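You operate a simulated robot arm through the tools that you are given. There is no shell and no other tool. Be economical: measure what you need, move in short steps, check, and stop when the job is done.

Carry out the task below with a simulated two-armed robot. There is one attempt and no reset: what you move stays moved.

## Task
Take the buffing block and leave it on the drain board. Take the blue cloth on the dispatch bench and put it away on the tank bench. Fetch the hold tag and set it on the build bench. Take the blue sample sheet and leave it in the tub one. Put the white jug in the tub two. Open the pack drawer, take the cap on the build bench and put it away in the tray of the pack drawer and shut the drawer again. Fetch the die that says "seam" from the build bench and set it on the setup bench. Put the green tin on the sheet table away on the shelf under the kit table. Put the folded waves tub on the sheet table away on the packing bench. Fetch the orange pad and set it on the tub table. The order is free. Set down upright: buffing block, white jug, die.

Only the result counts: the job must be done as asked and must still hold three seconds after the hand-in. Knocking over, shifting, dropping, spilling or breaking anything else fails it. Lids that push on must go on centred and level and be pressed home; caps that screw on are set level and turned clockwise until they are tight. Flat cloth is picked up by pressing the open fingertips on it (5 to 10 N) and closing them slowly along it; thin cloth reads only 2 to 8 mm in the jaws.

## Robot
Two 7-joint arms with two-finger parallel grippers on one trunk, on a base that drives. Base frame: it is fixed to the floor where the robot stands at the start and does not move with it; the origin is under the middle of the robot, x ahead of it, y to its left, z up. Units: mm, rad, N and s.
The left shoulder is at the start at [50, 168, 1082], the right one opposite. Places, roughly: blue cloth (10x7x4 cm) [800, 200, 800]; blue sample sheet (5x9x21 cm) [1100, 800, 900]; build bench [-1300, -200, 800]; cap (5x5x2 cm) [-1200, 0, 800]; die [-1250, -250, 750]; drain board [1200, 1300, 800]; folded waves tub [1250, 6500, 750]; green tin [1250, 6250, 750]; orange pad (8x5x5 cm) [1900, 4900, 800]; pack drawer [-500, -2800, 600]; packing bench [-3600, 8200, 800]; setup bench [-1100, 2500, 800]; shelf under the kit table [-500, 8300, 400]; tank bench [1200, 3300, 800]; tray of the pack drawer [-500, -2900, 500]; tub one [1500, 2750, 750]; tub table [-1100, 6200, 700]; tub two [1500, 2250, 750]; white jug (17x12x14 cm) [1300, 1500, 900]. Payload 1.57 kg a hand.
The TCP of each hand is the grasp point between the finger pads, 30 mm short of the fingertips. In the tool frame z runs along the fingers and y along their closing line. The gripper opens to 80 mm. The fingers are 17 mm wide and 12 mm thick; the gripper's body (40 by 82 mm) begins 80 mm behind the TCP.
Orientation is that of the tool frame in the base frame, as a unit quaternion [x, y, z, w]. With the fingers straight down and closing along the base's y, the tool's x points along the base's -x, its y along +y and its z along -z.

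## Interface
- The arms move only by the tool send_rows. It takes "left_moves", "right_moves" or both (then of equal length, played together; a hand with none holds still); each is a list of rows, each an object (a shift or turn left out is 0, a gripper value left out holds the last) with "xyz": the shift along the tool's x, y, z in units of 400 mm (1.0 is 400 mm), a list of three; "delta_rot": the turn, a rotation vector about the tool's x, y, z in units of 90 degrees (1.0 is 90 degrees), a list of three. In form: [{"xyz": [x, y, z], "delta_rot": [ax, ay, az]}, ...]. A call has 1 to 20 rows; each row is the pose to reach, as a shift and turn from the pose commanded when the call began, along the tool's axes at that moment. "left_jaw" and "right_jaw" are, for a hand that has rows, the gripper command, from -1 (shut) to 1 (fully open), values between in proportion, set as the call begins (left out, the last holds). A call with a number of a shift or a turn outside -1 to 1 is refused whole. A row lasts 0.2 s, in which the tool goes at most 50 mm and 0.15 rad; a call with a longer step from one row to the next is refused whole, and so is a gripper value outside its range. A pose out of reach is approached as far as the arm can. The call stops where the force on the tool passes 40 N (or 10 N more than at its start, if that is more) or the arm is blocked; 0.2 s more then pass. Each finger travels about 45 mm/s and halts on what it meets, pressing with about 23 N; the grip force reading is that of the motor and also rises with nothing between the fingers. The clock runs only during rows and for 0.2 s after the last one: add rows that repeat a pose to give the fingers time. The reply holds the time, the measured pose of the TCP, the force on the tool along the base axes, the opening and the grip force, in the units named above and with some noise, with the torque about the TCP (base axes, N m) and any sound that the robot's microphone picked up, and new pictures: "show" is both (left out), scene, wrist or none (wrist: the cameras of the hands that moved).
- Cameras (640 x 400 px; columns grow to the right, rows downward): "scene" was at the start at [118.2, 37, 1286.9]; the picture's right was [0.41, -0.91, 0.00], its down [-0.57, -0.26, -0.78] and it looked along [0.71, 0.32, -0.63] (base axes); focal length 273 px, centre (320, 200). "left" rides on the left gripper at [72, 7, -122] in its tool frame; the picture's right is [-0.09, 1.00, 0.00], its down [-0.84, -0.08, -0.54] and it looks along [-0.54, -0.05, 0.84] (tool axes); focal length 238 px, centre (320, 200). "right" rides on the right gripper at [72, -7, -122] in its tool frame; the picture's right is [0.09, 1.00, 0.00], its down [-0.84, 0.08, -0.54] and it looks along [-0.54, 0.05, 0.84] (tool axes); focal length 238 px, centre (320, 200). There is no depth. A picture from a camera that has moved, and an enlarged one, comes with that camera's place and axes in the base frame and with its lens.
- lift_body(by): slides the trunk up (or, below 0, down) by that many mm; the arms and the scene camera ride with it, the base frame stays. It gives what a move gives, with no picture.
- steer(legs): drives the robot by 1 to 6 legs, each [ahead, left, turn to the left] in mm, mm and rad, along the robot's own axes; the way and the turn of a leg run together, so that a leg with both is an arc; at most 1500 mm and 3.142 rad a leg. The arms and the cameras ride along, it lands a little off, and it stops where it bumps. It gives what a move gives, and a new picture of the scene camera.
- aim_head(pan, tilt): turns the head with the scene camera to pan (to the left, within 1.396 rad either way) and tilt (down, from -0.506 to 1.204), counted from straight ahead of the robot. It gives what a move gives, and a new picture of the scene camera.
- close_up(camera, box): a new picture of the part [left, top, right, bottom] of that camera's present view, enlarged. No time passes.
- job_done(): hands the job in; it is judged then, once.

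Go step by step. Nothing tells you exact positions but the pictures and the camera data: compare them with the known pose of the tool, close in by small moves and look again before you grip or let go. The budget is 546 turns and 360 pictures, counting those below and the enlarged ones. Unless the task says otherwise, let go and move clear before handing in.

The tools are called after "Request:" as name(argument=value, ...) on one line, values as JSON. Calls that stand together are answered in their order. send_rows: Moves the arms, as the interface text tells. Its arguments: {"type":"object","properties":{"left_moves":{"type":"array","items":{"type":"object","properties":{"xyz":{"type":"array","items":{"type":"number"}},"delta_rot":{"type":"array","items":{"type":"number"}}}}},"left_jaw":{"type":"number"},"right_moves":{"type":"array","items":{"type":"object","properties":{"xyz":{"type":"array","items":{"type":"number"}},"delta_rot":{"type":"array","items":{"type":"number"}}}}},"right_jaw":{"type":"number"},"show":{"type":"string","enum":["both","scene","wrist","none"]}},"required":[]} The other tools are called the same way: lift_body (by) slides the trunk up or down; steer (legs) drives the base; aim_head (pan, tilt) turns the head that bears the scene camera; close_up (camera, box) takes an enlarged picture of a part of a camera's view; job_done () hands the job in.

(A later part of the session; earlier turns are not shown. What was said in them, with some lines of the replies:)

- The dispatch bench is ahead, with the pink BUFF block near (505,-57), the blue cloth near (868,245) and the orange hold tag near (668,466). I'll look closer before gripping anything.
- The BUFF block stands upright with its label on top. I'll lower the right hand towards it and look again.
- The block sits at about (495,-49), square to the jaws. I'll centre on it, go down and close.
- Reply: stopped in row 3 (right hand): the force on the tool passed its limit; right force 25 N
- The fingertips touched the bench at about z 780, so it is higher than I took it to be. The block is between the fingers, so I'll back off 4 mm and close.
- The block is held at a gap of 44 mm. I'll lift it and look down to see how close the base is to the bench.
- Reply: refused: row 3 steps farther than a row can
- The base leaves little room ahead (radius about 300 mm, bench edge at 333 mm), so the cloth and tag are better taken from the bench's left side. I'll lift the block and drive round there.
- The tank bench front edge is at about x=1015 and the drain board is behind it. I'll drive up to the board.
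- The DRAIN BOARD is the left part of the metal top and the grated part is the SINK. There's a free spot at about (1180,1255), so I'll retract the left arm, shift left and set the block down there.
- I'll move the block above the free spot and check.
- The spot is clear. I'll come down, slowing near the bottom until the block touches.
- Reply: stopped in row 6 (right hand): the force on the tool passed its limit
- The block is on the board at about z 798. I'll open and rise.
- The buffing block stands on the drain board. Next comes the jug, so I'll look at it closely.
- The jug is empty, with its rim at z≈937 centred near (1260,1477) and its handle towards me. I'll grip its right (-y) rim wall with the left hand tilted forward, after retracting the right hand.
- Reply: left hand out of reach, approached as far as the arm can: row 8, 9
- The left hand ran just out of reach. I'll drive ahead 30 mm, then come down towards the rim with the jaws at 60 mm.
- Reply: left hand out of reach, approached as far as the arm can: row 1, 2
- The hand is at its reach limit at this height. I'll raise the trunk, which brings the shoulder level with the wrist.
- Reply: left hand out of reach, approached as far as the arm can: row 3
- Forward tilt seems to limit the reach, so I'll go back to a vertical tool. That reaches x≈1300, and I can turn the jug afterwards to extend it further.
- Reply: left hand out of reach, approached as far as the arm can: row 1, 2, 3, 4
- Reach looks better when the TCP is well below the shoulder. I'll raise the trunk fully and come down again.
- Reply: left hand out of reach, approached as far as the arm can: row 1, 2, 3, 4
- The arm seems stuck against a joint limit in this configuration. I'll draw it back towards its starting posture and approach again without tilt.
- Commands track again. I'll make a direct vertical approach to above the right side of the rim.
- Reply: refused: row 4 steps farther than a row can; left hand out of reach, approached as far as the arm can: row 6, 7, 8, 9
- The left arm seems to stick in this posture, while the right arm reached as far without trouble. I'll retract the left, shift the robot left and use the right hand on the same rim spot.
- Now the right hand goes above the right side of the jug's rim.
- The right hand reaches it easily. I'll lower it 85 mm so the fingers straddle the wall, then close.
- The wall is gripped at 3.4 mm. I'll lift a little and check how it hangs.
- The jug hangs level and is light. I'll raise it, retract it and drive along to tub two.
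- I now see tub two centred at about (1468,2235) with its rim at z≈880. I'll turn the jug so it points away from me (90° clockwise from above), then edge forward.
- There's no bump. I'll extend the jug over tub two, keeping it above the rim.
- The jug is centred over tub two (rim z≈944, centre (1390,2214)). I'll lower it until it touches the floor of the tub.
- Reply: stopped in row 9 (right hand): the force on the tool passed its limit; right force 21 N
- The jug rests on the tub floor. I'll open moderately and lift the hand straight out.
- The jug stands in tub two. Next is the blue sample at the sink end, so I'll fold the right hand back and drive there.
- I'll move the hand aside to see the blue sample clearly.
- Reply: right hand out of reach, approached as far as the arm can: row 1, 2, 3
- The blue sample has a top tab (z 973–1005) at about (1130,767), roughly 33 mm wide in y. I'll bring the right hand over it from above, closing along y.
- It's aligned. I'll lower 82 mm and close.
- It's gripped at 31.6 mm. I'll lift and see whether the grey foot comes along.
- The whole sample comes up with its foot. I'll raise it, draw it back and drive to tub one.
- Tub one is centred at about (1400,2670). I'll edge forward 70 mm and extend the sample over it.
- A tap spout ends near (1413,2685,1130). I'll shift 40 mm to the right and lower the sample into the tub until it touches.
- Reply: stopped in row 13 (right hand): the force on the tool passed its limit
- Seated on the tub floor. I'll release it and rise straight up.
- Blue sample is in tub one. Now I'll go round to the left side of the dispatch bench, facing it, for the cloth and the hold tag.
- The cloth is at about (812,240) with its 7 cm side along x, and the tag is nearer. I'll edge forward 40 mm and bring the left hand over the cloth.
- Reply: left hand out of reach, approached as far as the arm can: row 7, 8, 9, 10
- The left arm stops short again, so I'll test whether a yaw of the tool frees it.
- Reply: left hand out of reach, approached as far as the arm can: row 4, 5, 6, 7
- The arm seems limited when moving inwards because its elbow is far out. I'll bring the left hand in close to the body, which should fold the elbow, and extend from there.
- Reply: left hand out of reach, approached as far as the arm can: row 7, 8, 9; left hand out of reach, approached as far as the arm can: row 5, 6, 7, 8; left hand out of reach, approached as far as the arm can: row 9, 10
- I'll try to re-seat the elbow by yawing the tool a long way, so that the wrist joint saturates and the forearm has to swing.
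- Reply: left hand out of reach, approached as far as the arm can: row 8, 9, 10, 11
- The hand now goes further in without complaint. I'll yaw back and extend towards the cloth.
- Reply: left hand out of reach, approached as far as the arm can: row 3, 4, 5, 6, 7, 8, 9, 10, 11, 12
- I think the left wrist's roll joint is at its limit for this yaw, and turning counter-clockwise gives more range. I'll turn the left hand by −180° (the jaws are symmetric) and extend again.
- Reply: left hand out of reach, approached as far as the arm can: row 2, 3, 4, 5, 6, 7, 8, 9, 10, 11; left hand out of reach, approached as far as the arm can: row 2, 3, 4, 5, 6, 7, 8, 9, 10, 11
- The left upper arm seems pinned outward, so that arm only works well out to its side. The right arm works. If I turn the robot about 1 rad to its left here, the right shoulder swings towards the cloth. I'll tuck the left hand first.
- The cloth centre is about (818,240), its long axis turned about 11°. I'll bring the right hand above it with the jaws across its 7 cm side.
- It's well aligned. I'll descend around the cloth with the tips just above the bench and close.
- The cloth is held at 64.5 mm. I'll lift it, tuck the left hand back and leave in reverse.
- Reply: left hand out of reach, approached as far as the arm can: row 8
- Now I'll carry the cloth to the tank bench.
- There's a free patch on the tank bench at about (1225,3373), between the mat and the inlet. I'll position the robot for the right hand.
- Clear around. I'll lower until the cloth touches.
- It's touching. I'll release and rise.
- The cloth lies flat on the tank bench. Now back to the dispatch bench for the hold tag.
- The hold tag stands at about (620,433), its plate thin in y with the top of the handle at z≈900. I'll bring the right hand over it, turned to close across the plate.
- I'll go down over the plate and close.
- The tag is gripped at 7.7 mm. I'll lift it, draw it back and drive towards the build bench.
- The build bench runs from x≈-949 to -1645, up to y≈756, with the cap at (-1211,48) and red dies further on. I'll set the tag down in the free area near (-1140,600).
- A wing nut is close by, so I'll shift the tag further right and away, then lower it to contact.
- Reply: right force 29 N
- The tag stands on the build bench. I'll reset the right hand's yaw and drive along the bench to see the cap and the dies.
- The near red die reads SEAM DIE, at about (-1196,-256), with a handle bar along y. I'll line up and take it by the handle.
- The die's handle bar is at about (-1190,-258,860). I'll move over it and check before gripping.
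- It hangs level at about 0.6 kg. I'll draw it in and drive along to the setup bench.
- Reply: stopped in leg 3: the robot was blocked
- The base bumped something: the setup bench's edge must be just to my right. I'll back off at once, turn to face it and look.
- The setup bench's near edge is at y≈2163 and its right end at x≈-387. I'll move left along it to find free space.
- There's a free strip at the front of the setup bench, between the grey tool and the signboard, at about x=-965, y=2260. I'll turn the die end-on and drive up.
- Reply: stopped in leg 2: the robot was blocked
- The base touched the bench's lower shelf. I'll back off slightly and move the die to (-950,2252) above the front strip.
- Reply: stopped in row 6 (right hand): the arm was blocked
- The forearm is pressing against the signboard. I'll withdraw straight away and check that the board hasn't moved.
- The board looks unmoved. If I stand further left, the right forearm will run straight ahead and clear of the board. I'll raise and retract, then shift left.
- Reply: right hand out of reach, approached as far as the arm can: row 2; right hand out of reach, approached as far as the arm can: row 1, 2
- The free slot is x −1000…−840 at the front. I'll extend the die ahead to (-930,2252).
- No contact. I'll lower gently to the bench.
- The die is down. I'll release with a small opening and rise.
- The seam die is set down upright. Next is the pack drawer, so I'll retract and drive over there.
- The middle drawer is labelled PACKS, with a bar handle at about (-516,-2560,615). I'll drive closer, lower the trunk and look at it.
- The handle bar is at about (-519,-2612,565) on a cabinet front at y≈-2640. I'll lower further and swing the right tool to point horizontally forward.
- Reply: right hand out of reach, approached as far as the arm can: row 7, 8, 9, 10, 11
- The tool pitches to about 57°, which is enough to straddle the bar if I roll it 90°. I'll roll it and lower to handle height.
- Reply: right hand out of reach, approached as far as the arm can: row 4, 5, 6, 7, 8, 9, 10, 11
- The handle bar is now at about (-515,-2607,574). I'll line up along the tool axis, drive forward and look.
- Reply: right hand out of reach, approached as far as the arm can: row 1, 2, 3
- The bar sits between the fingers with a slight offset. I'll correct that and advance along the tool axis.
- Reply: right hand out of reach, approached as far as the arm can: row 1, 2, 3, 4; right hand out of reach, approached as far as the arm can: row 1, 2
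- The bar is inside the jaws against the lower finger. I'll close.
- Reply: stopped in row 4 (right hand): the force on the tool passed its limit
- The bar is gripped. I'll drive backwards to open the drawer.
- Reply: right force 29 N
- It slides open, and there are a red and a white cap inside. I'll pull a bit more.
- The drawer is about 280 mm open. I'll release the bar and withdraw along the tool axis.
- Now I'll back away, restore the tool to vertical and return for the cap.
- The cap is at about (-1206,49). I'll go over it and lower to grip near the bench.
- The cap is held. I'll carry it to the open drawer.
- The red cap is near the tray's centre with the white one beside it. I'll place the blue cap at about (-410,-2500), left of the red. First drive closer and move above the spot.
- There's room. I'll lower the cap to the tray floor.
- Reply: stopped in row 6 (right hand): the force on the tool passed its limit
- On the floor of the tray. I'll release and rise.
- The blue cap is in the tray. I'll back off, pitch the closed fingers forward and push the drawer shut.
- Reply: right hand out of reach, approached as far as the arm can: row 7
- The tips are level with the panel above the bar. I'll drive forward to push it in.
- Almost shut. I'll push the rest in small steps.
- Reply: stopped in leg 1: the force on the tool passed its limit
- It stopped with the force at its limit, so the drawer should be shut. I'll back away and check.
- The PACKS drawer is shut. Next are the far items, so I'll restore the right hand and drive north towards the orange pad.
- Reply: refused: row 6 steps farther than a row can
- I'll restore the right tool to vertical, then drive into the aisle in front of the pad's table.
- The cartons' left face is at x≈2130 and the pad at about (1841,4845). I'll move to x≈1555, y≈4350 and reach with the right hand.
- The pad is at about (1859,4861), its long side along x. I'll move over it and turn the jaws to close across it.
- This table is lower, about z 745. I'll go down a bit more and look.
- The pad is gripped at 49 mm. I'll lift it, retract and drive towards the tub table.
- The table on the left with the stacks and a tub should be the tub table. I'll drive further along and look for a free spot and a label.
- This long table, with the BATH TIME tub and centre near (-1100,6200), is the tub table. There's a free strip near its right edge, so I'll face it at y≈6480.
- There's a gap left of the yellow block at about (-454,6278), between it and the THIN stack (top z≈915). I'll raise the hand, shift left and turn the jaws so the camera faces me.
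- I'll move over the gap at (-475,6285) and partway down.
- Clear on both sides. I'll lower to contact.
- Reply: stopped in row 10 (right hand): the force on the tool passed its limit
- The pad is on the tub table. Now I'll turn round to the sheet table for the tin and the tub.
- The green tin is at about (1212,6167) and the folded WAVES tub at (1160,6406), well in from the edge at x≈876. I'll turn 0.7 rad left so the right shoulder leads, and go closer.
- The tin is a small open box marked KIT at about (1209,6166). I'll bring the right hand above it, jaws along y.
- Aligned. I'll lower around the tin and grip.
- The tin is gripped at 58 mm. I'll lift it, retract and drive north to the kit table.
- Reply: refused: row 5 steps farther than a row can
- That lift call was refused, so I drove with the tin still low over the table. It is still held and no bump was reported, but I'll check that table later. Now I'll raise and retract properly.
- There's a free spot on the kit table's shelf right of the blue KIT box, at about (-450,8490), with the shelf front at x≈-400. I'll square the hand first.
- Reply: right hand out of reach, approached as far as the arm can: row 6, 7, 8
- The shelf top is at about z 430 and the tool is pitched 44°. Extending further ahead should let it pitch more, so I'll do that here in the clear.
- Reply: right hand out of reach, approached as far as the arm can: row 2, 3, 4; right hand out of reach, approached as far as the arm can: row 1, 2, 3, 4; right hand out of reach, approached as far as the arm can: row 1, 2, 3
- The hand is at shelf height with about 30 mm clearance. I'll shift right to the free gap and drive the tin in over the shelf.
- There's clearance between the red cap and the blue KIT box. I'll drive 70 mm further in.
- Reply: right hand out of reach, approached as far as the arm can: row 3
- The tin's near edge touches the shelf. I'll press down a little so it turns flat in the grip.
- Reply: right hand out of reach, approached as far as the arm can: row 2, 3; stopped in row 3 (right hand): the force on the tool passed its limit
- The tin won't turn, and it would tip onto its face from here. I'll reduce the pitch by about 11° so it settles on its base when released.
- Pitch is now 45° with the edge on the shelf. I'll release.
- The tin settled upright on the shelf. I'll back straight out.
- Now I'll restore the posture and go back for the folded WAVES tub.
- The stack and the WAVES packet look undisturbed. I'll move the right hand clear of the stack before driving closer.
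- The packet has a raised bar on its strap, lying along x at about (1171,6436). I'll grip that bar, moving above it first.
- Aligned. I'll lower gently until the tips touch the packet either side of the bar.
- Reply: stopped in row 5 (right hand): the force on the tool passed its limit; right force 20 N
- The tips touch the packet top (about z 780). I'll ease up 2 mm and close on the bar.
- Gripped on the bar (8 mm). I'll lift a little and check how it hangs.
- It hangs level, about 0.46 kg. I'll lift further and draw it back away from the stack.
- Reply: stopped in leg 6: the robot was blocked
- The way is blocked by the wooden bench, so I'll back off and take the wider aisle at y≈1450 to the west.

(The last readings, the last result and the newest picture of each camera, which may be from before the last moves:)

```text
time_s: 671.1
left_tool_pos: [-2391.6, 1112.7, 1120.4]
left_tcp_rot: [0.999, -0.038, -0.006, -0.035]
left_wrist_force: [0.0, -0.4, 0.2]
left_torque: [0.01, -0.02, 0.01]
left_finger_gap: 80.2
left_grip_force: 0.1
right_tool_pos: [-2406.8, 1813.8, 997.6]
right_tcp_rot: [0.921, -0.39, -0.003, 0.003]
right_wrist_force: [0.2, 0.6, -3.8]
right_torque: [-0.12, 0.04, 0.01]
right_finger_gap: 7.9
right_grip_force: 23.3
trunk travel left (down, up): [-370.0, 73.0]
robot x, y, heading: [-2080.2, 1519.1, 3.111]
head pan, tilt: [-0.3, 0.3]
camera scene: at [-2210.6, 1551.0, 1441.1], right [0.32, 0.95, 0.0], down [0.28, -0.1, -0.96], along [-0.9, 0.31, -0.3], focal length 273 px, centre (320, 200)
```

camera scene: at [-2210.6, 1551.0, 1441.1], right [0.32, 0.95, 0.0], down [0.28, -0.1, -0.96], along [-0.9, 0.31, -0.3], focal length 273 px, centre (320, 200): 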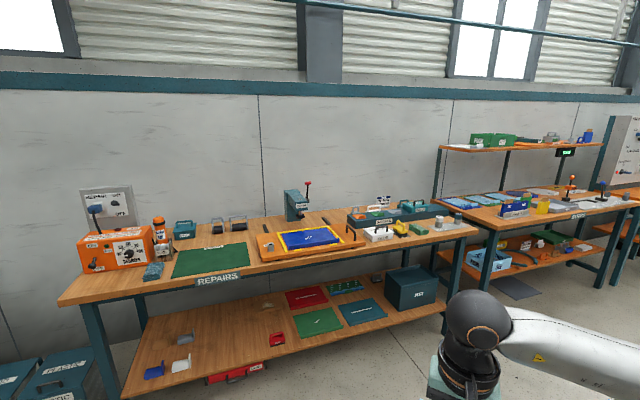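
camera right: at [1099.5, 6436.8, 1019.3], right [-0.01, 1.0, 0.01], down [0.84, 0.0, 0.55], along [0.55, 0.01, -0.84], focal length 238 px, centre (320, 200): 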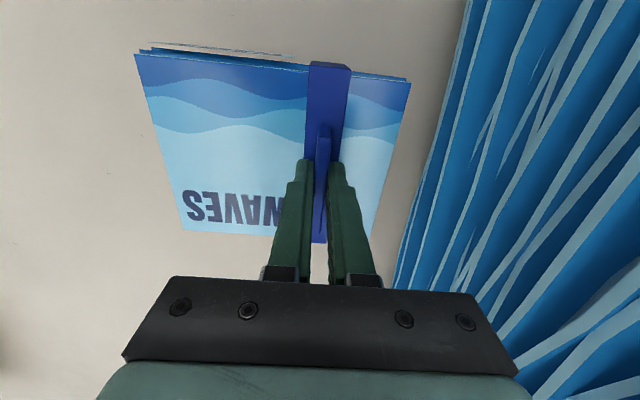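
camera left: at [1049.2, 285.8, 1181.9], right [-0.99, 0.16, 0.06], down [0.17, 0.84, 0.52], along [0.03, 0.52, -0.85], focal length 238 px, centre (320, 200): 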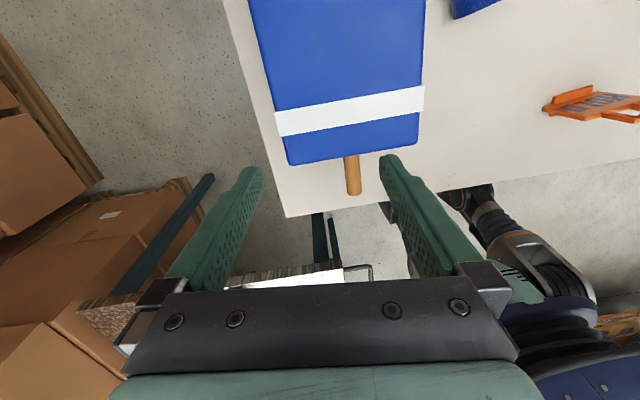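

The wall benches' fronts are at x≈-3270, leaving a usable aisle. I'll tuck the left hand inwards, then drive north along x≈-2900.

Request:
send_rows(left_moves=[{"xyz": [0, -0.1, 0]}, {"xyz": [0, -0.2, 0]}, {"xyz": [0, -0.3, 0]}, {"xyz": [0, -0.4, 0]}, {"xyz": [0, -0.48, 0]}], show="none")

Request:
steer(legs=[[760, 0, 0], [0, 0, -1.54], [1000, 0, 0]])

Request:
aim_head(pan=0, tilt=0.35)

```text
time_s: 672.3
left_tool_pos: [-2376.2, 1303.9, 1134.1]
left_tcp_rot: [0.999, -0.037, -0.006, -0.034]
left_wrist_force: [-0.4, -0.3, 0.4]
left_torque: [0.04, -0.01, 0.01]
left_finger_gap: 79.9
left_grip_force: 0.0
right_tool_pos: [-2407.6, 1814.5, 997.7]
right_tcp_rot: [0.921, -0.39, -0.004, 0.003]
right_wrist_force: [0.0, 0.2, -4.0]
right_torque: [-0.12, 0.08, -0.01]
right_finger_gap: 7.9
right_grip_force: 23.0
trunk travel left (down, up): [-370.0, 73.0]
robot x, y, heading: [-2082.2, 1518.3, 3.111]
head pan, tilt: [-0.3, 0.3]
```

```text
time_s: 685.0
left_tool_pos: [-3064.4, 2831.0, 1134.6]
left_tcp_rot: [-0.688, 0.724, -0.02, 0.029]
left_wrist_force: [-0.5, 0.1, 0.6]
left_torque: [0.0, 0.03, 0.03]
left_finger_gap: 80.1
left_grip_force: 0.0
right_tool_pos: [-2554.4, 2874.5, 997.1]
right_tcp_rot: [-0.388, 0.922, 0.005, 0.0]
right_wrist_force: [-0.5, 0.8, -4.1]
right_torque: [0.07, 0.1, 0.01]
right_finger_gap: 7.8
right_grip_force: 22.9
trunk travel left (down, up): [-370.0, 73.0]
robot x, y, heading: [-2839.6, 2540.5, 1.569]
head pan, tilt: [-0.3, 0.3]
camera scene: at [-2814.1, 2673.2, 1441.1], right [0.95, -0.3, 0.0], down [-0.09, -0.28, -0.96], along [0.29, 0.91, -0.3], focal length 273 px, centre (320, 200)
```

scene: 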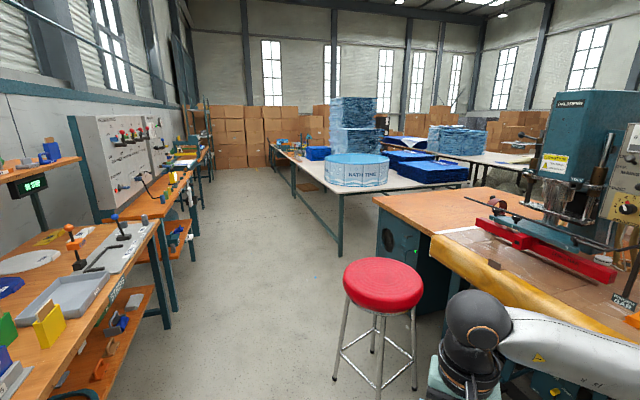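

```text
time_s: 685.8
left_tool_pos: [-3064.5, 2830.4, 1134.7]
left_tcp_rot: [-0.688, 0.725, -0.019, 0.029]
left_wrist_force: [1.0, -0.3, -0.8]
left_torque: [0.01, -0.02, -0.01]
left_finger_gap: 80.1
left_grip_force: 0.1
right_tool_pos: [-2555.5, 2875.0, 997.8]
right_tcp_rot: [-0.387, 0.922, 0.004, -0.001]
right_wrist_force: [-0.2, 0.3, -4.1]
right_torque: [0.07, 0.08, -0.04]
right_finger_gap: 7.7
right_grip_force: 23.0
trunk travel left (down, up): [-370.0, 73.0]
robot x, y, heading: [-2838.4, 2543.4, 1.568]
head pan, tilt: [0.0, 0.351]
camera scene: at [-2841.6, 2676.9, 1436.4], right [1.0, 0.0, 0.0], down [0.0, -0.34, -0.94], along [0.0, 0.94, -0.34], focal length 273 px, centre (320, 200)
```

scene: 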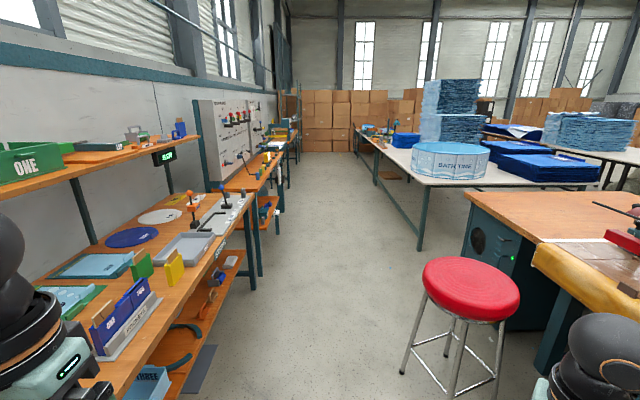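

Request:
steer(legs=[[0, -110, 0], [1500, 0, 0], [1200, 0, 0]])

Request:
steer(legs=[[1300, 0, 0]])

```text
time_s: 699.6
left_tool_pos: [-2922.0, 5525.9, 1134.2]
left_tcp_rot: [-0.685, 0.728, -0.019, 0.028]
left_wrist_force: [0.3, 0.3, 1.2]
left_torque: [-0.01, -0.02, 0.01]
left_finger_gap: 79.7
left_grip_force: 0.1
right_tool_pos: [-2411.4, 5564.2, 997.9]
right_tcp_rot: [-0.382, 0.924, 0.005, -0.001]
right_wrist_force: [-0.2, 0.0, -4.3]
right_torque: [0.07, 0.08, 0.01]
right_finger_gap: 7.6
right_grip_force: 23.1
trunk travel left (down, up): [-370.0, 73.0]
robot x, y, heading: [-2701.5, 5232.8, 1.559]
head pan, tilt: [0.0, 0.351]
camera scene: at [-2700.1, 5369.6, 1436.4], right [1.0, -0.01, 0.0], down [0.0, -0.34, -0.94], along [0.01, 0.94, -0.34], focal length 273 px, centre (320, 200)
```

scene: 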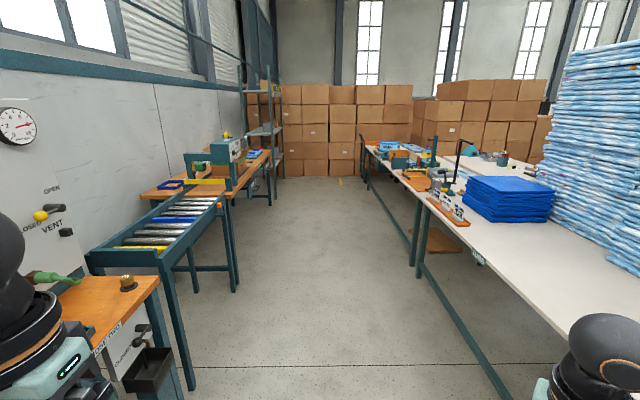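

```text
time_s: 706.1
left_tool_pos: [-2906.0, 6815.5, 1133.5]
left_tcp_rot: [-0.685, 0.728, -0.02, 0.028]
left_wrist_force: [0.1, -0.1, 0.1]
left_torque: [-0.06, -0.03, 0.0]
left_finger_gap: 80.4
left_grip_force: 0.0
right_tool_pos: [-2396.4, 6856.2, 998.6]
right_tcp_rot: [-0.384, 0.923, 0.004, 0.0]
right_wrist_force: [-0.1, 0.7, -4.8]
right_torque: [0.06, 0.1, 0.01]
right_finger_gap: 7.7
right_grip_force: 22.7
trunk travel left (down, up): [-370.0, 73.0]
robot x, y, heading: [-2686.5, 6527.3, 1.557]
head pan, tilt: [0.0, 0.351]
camera scene: at [-2684.3, 6661.3, 1436.4], right [1.0, -0.01, 0.0], down [0.0, -0.34, -0.94], along [0.01, 0.94, -0.34], focal length 273 px, centre (320, 200)
```

scene: 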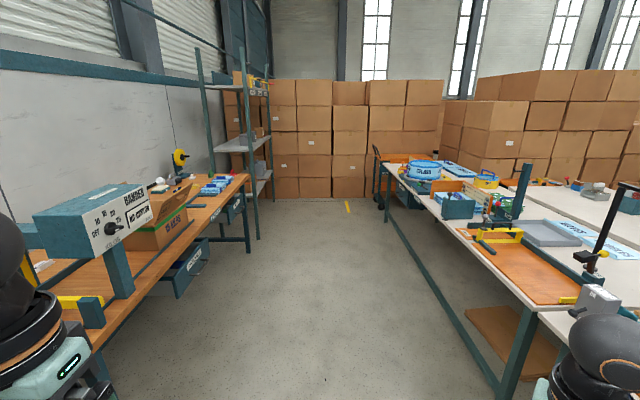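

Request:
steer(legs=[[900, 0, 0]])

Request:
aim_head(pan=1.1, tilt=0.5)

```text
time_s: 710.9
left_tool_pos: [-2893.6, 7714.5, 1135.1]
left_tcp_rot: [-0.683, 0.729, -0.019, 0.029]
left_wrist_force: [0.7, -0.6, -0.5]
left_torque: [-0.01, 0.0, 0.02]
left_finger_gap: 79.9
left_grip_force: 0.1
right_tool_pos: [-2384.3, 7752.6, 998.7]
right_tcp_rot: [-0.382, 0.924, 0.005, 0.0]
right_wrist_force: [-0.6, -0.1, -3.3]
right_torque: [0.08, 0.11, 0.04]
right_finger_gap: 7.9
right_grip_force: 23.6
trunk travel left (down, up): [-370.0, 73.0]
robot x, y, heading: [-2670.9, 7425.3, 1.559]
head pan, tilt: [0.0, 0.351]
camera scene: at [-2672.2, 7558.0, 1436.4], right [1.0, -0.01, 0.0], down [-0.01, -0.34, -0.94], along [0.01, 0.94, -0.34], focal length 273 px, centre (320, 200)
```

scene: 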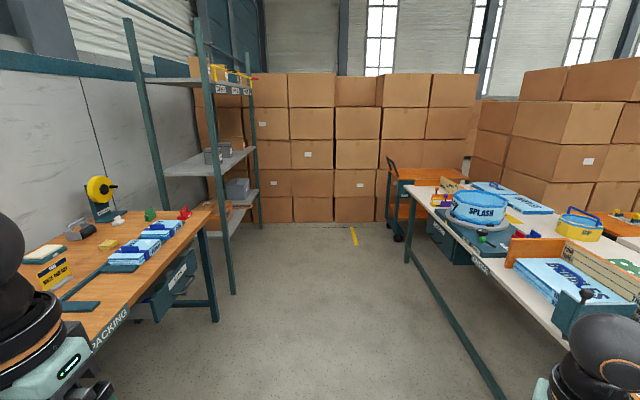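

```text
time_s: 712.2
left_tool_pos: [-2893.8, 7713.7, 1135.1]
left_tcp_rot: [-0.685, 0.728, -0.02, 0.029]
left_wrist_force: [-0.5, 0.0, -0.3]
left_torque: [0.07, 0.02, 0.01]
left_finger_gap: 80.0
left_grip_force: 0.1
right_tool_pos: [-2383.4, 7751.5, 998.2]
right_tcp_rot: [-0.381, 0.924, 0.005, 0.0]
right_wrist_force: [0.4, 0.1, -4.0]
right_torque: [0.04, 0.12, -0.01]
right_finger_gap: 8.1
right_grip_force: 23.4
trunk travel left (down, up): [-370.0, 73.0]
robot x, y, heading: [-2677.4, 7420.5, 1.556]
head pan, tilt: [1.1, 0.499]
camera scene: at [-2754.0, 7507.1, 1422.8], right [0.47, 0.88, 0.0], down [0.42, -0.22, -0.88], along [-0.78, 0.41, -0.48], focal length 273 px, centre (320, 200)
```

scene: 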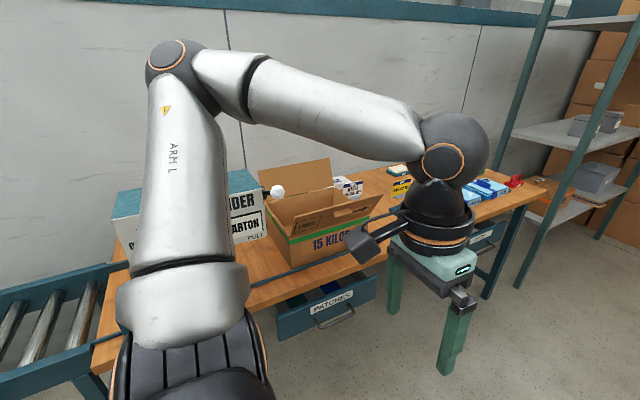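

The bench is labelled PACKING. I'll face it at y≈8150 and look for a free spot.

Request:
steer(legs=[[700, 0, 0], [0, 0, 1.585]])

Request:
aim_head(pan=0, tilt=0.65)

```text
time_s: 719.9
left_tool_pos: [-2950.9, 7895.7, 1133.7]
left_tcp_rot: [0.999, -0.013, -0.007, -0.034]
left_wrist_force: [-0.6, -0.4, -0.5]
left_torque: [0.0, -0.03, 0.03]
left_finger_gap: 79.8
left_grip_force: 0.2
right_tool_pos: [-3006.8, 8404.2, 996.9]
right_tcp_rot: [0.93, -0.367, -0.004, 0.003]
right_wrist_force: [-0.5, -0.6, -4.8]
right_torque: [-0.11, 0.06, 0.02]
right_finger_gap: 7.8
right_grip_force: 23.1
trunk travel left (down, up): [-370.0, 73.0]
robot x, y, heading: [-2668.6, 8123.2, -3.125]
head pan, tilt: [1.1, 0.499]
camera scene: at [-2746.9, 8043.9, 1422.8], right [-0.9, 0.44, 0.0], down [0.21, 0.43, -0.88], along [-0.38, -0.79, -0.48], focal length 273 px, centre (320, 200)
```

scene: 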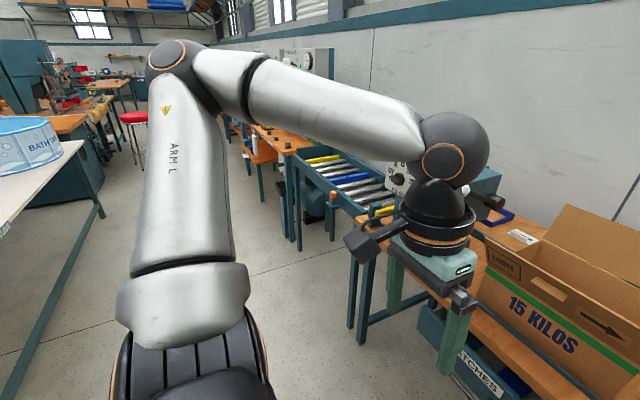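

```text
time_s: 721.3
left_tool_pos: [-2949.6, 7896.0, 1134.4]
left_tcp_rot: [0.999, -0.013, -0.008, -0.034]
left_wrist_force: [0.6, 0.4, -0.2]
left_torque: [-0.01, 0.0, 0.0]
left_finger_gap: 80.2
left_grip_force: 0.1
right_tool_pos: [-3005.9, 8403.2, 998.6]
right_tcp_rot: [0.93, -0.367, -0.004, 0.003]
right_wrist_force: [-0.1, 0.4, -4.0]
right_torque: [-0.11, 0.08, -0.02]
right_finger_gap: 7.6
right_grip_force: 22.6
trunk travel left (down, up): [-370.0, 73.0]
robot x, y, heading: [-2663.9, 8128.0, -3.121]
head pan, tilt: [0.0, 0.649]
camera scene: at [-2794.1, 8124.0, 1409.4], right [-0.02, 1.0, 0.0], down [0.6, 0.01, -0.8], along [-0.8, -0.02, -0.6], focal length 273 px, centre (320, 200)
```

scene: 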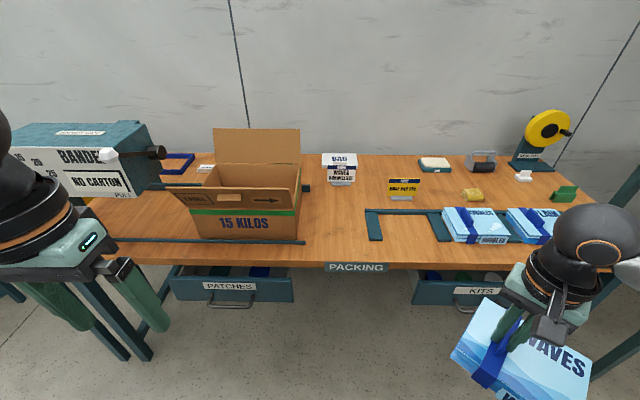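

There's a free area between the carton and the teal frame, at about y=8175, x −3510…−3350. I'll position the robot and turn the packet.

Request:
steer(legs=[[0, 115, 0], [290, 0, -0.015]])

Request:
send_rows(right_moves=[{"delta_rot": [0, 0, 0.08]}, {"delta_rot": [0, 0, 0.16]}, {"delta_rot": [0, 0, 0.24]}, {"delta_rot": [0, 0, 0.32]}, {"delta_rot": [0, 0, 0.4]}, {"delta_rot": [0, 0, 0.47]}, {"delta_rot": [0, 0, 0.52]}])

```text
time_s: 724.1
left_tool_pos: [-3240.9, 7780.0, 1135.0]
left_tcp_rot: [0.999, -0.02, -0.007, -0.034]
left_wrist_force: [-0.4, 0.4, -0.2]
left_torque: [-0.01, -0.03, -0.02]
left_finger_gap: 80.4
left_grip_force: 0.0
right_tool_pos: [-3290.6, 8288.3, 998.6]
right_tcp_rot: [0.928, -0.373, -0.003, 0.002]
right_wrist_force: [-0.2, -0.3, -4.8]
right_torque: [-0.13, 0.07, -0.01]
right_finger_gap: 7.7
right_grip_force: 22.7
trunk travel left (down, up): [-370.0, 73.0]
robot x, y, heading: [-2956.1, 8005.1, -3.139]
head pan, tilt: [0.0, 0.649]
camera scene: at [-3082.9, 8006.7, 1409.3], right [-0.01, 1.0, 0.0], down [0.61, 0.0, -0.8], along [-0.8, 0.0, -0.61], focal length 273 px, centre (320, 200)
```

scene: 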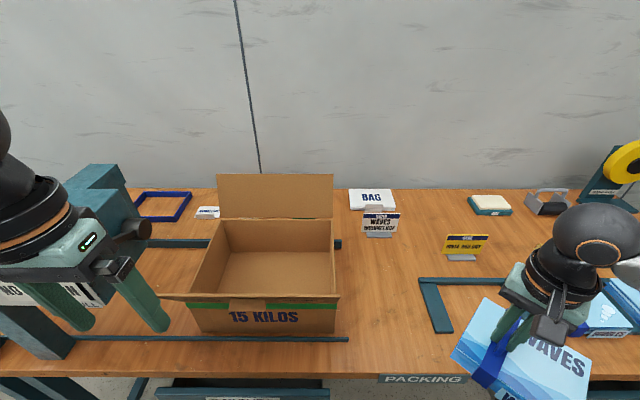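

```text
time_s: 725.7
left_tool_pos: [-3241.2, 7780.7, 1135.2]
left_tcp_rot: [0.999, -0.021, -0.007, -0.034]
left_wrist_force: [0.1, -0.3, -0.4]
left_torque: [-0.04, 0.0, 0.0]
left_finger_gap: 80.0
left_grip_force: 0.0
right_tool_pos: [-3290.1, 8289.7, 998.1]
right_tcp_rot: [-0.702, 0.712, 0.002, -0.004]
right_wrist_force: [0.3, 0.3, -3.8]
right_torque: [-0.02, 0.14, 0.01]
right_finger_gap: 7.9
right_grip_force: 23.4
trunk travel left (down, up): [-370.0, 73.0]
robot x, y, heading: [-2955.0, 8006.8, -3.136]
head pan, tilt: [0.0, 0.649]
camera scene: at [-3082.2, 8006.7, 1409.4], right [-0.01, 1.0, 0.0], down [0.6, 0.0, -0.8], along [-0.8, 0.0, -0.6], focal length 273 px, centre (320, 200)
camera right: at [-3284.1, 8219.0, 1120.7], right [-1.0, -0.08, 0.01], down [-0.06, 0.84, 0.54], along [-0.05, 0.54, -0.84], focal length 238 px, centre (320, 200)
```

scene: 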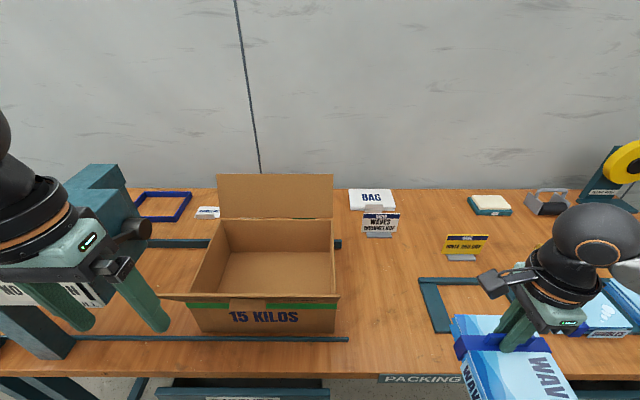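
right: 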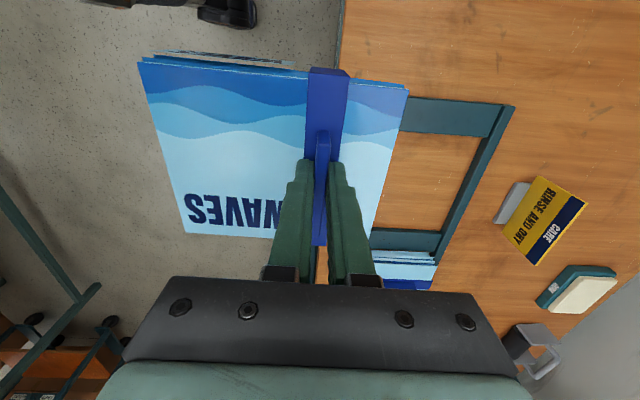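

Request:
send_rows(right_moves=[{"xyz": [0.051, 0.078, 0]}, {"xyz": [0.102, 0.157, 0]}, {"xyz": [0.153, 0.235, 0]}, {"xyz": [0.205, 0.314, 0]}, {"xyz": [0.256, 0.392, 0]}, {"xyz": [0.307, 0.471, 0.02]}, {"xyz": [0.307, 0.471, 0.1]}, {"xyz": [0.307, 0.471, 0.15]}])

```text
time_s: 727.5
left_tool_pos: [-3242.3, 7780.8, 1134.7]
left_tcp_rot: [0.999, -0.021, -0.007, -0.035]
left_wrist_force: [0.6, -0.7, -0.9]
left_torque: [0.01, 0.02, -0.01]
left_finger_gap: 79.9
left_grip_force: 0.1
right_tool_pos: [-3482.8, 8169.1, 940.3]
right_tcp_rot: [-0.703, 0.711, 0.002, -0.003]
right_wrist_force: [-0.2, 0.0, -4.9]
right_torque: [-0.03, 0.11, -0.01]
right_finger_gap: 7.5
right_grip_force: 23.1
trunk travel left (down, up): [-370.0, 73.0]
robot x, y, heading: [-2955.7, 8005.3, -3.135]
head pan, tilt: [0.0, 0.649]
camera scene: at [-3082.5, 8006.4, 1409.4], right [-0.01, 1.0, 0.0], down [0.6, 0.0, -0.8], along [-0.8, 0.0, -0.6], focal length 273 px, centre (320, 200)
camera right: at [-3475.0, 8097.9, 1062.7], right [-1.0, -0.08, 0.01], down [-0.06, 0.84, 0.54], along [-0.05, 0.54, -0.84], focal length 238 px, centre (320, 200)
```

scene: 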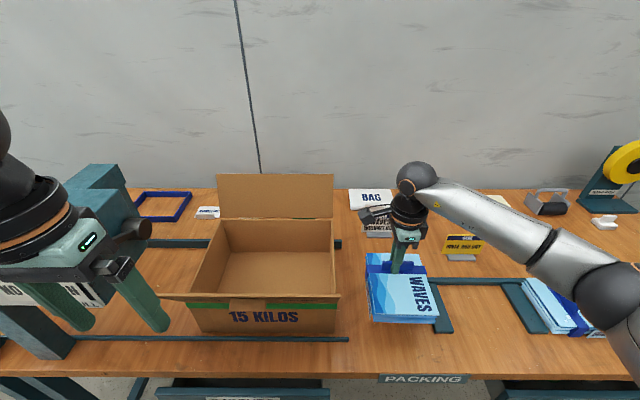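
right: 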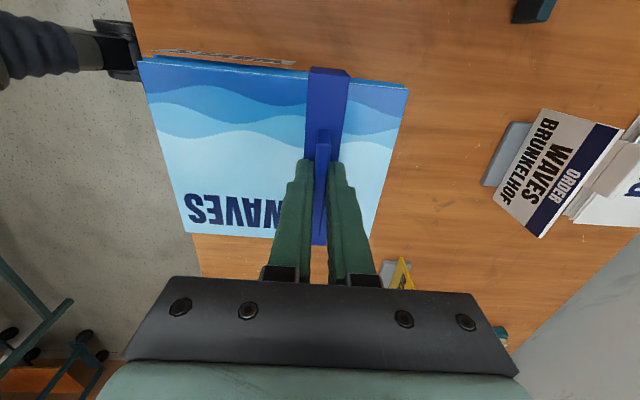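

Clear below. I'll lower to contact.

Request:
send_rows(right_moves=[{"xyz": [0, 0, 0.08]}, {"xyz": [0, 0, 0.15]}, {"xyz": [0, 0, 0.18]}, {"xyz": [0, 0, 0.195]}, {"xyz": [0, 0, 0.21]}, {"xyz": [0, 0, 0.22]}, {"xyz": [0, 0, 0.23]}, {"xyz": [0, 0, 0.24]}, {"xyz": [0, 0, 0.25]}, {"xyz": [0, 0, 0.26]}, {"xyz": [0, 0, 0.27]}])

```text
time_s: 728.6
left_tool_pos: [-3241.6, 7779.0, 1134.8]
left_tcp_rot: [0.999, -0.022, -0.008, -0.034]
left_wrist_force: [-0.4, -0.6, 0.4]
left_torque: [0.0, 0.0, 0.03]
left_finger_gap: 79.8
left_grip_force: 0.1
right_tool_pos: [-3483.9, 8167.6, 870.9]
right_tcp_rot: [-0.703, 0.711, 0.005, -0.009]
right_wrist_force: [6.1, 1.6, 16.7]
right_torque: [0.18, -0.92, 0.08]
right_finger_gap: 8.1
right_grip_force: 22.7
trunk travel left (down, up): [-370.0, 73.0]
robot x, y, heading: [-2958.1, 8007.6, -3.137]
head pan, tilt: [0.0, 0.649]
stopped in row 5 (right hand): the force on the tool passed its limit (the readings are from after the stop); the commanded pose is now the measured one
camera scene: at [-3080.6, 8006.2, 1409.6], right [-0.01, 1.0, 0.0], down [0.6, 0.0, -0.8], along [-0.8, 0.0, -0.6], focal length 273 px, centre (320, 200)
camera right: at [-3476.5, 8097.9, 993.1], right [-1.0, -0.08, 0.02], down [-0.06, 0.84, 0.54], along [-0.06, 0.53, -0.84], focal length 238 px, centre (320, 200)
```

scene: 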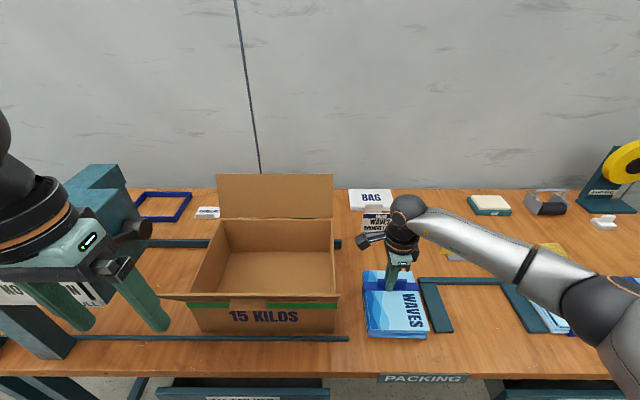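
right: 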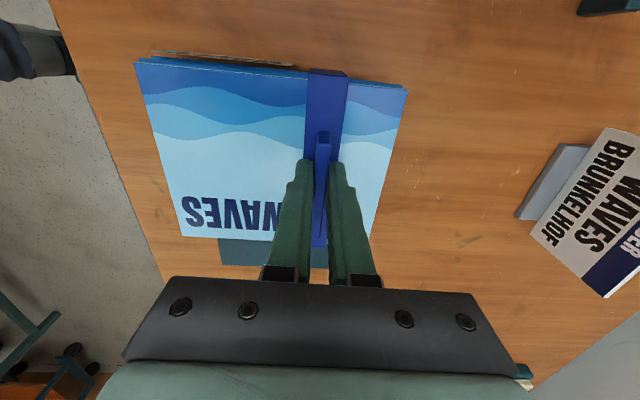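

The packet rests on the bench (about z 800), clear of the frame. I'll release and rise.

Request:
send_rows(right_moves=[{"xyz": [0, 0, 0]}, {"xyz": [0, 0, 0]}, {"xyz": [0, 0, 0]}, {"xyz": [0, 0, -0.03]}, {"xyz": [0, 0, -0.1]}, {"xyz": [0, 0, -0.2]}, {"xyz": [0, 0, -0.3]}, {"xyz": [0, -0.08, -0.36]}, {"xyz": [0, -0.18, -0.36]}, {"xyz": [0, -0.28, -0.36]}, {"xyz": [0, -0.38, -0.36]}], right_jaw=-0.1, show="scene")

```text
time_s: 731.0
left_tool_pos: [-3241.4, 7781.3, 1134.2]
left_tcp_rot: [0.999, -0.021, -0.008, -0.034]
left_wrist_force: [-0.3, 0.0, -0.5]
left_torque: [0.0, 0.0, 0.0]
left_finger_gap: 80.0
left_grip_force: 0.1
right_tool_pos: [-3330.1, 8167.2, 1008.9]
right_tcp_rot: [-0.702, 0.712, 0.004, -0.008]
right_wrist_force: [-0.3, -0.3, -0.3]
right_torque: [0.0, 0.02, -0.01]
right_finger_gap: 36.2
right_grip_force: 0.1
trunk travel left (down, up): [-370.0, 73.0]
robot x, y, heading: [-2954.8, 8003.9, -3.132]
head pan, tilt: [0.0, 0.649]
camera scene: at [-3081.5, 8006.7, 1409.5], right [-0.01, 1.0, 0.0], down [0.6, 0.0, -0.8], along [-0.8, 0.0, -0.6], focal length 273 px, centre (320, 200)
```

scene: 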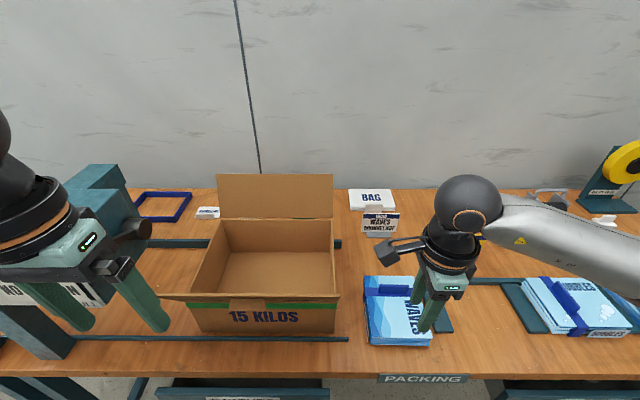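

The WAVES tub lies on the packing bench. I'll back clear of it before handing in.

Request:
steer(legs=[[-250, 0, 0]])

```text
time_s: 732.8
left_tool_pos: [-2988.5, 7780.7, 1135.4]
left_tcp_rot: [0.999, -0.02, -0.006, -0.034]
left_wrist_force: [0.2, 0.1, 0.1]
left_torque: [0.01, 0.07, 0.0]
left_finger_gap: 79.9
left_grip_force: 0.0
right_tool_pos: [-3078.2, 8169.1, 1007.1]
right_tcp_rot: [-0.703, 0.711, 0.005, -0.009]
right_wrist_force: [0.0, -0.4, 0.1]
right_torque: [0.0, -0.01, 0.02]
right_finger_gap: 35.9
right_grip_force: 0.0
trunk travel left (down, up): [-370.0, 73.0]
robot x, y, heading: [-2701.1, 8004.8, -3.134]
head pan, tilt: [0.0, 0.649]
camera scene: at [-2829.0, 8007.9, 1409.5], right [-0.01, 1.0, 0.0], down [0.6, 0.0, -0.8], along [-0.8, 0.0, -0.6], focal length 273 px, centre (320, 200)
```

scene: 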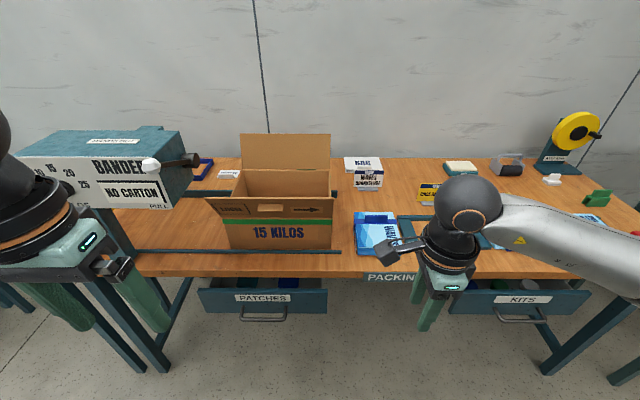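

All ten items are placed, the drawer is shut and both hands are clear, so I'm handing in.

Request:
job_done()

```text
The job is handed in.
```

I placed all ten items where you asked, with the pack drawer shut again, and handed the job in; I don't have the verdict.

Four contacts along the way could count against it:
- **Setup bench:** my base bumped it while driving, and the forearm pressed against the signboard while I was placing the die. In the pictures afterwards the board looked unmoved.
- **Second approach to the setup bench:** I was stopped again there, either by the bench's lower shelf or by the board.
- **Wooden bench beyond it:** my base also bumped this one, on the way to the packing bench.
- **Sheet table:** a lift command was refused, so I drove off with the green tin still down at table height. No bump was reported, and later pictures showed nothing on that table out of place.
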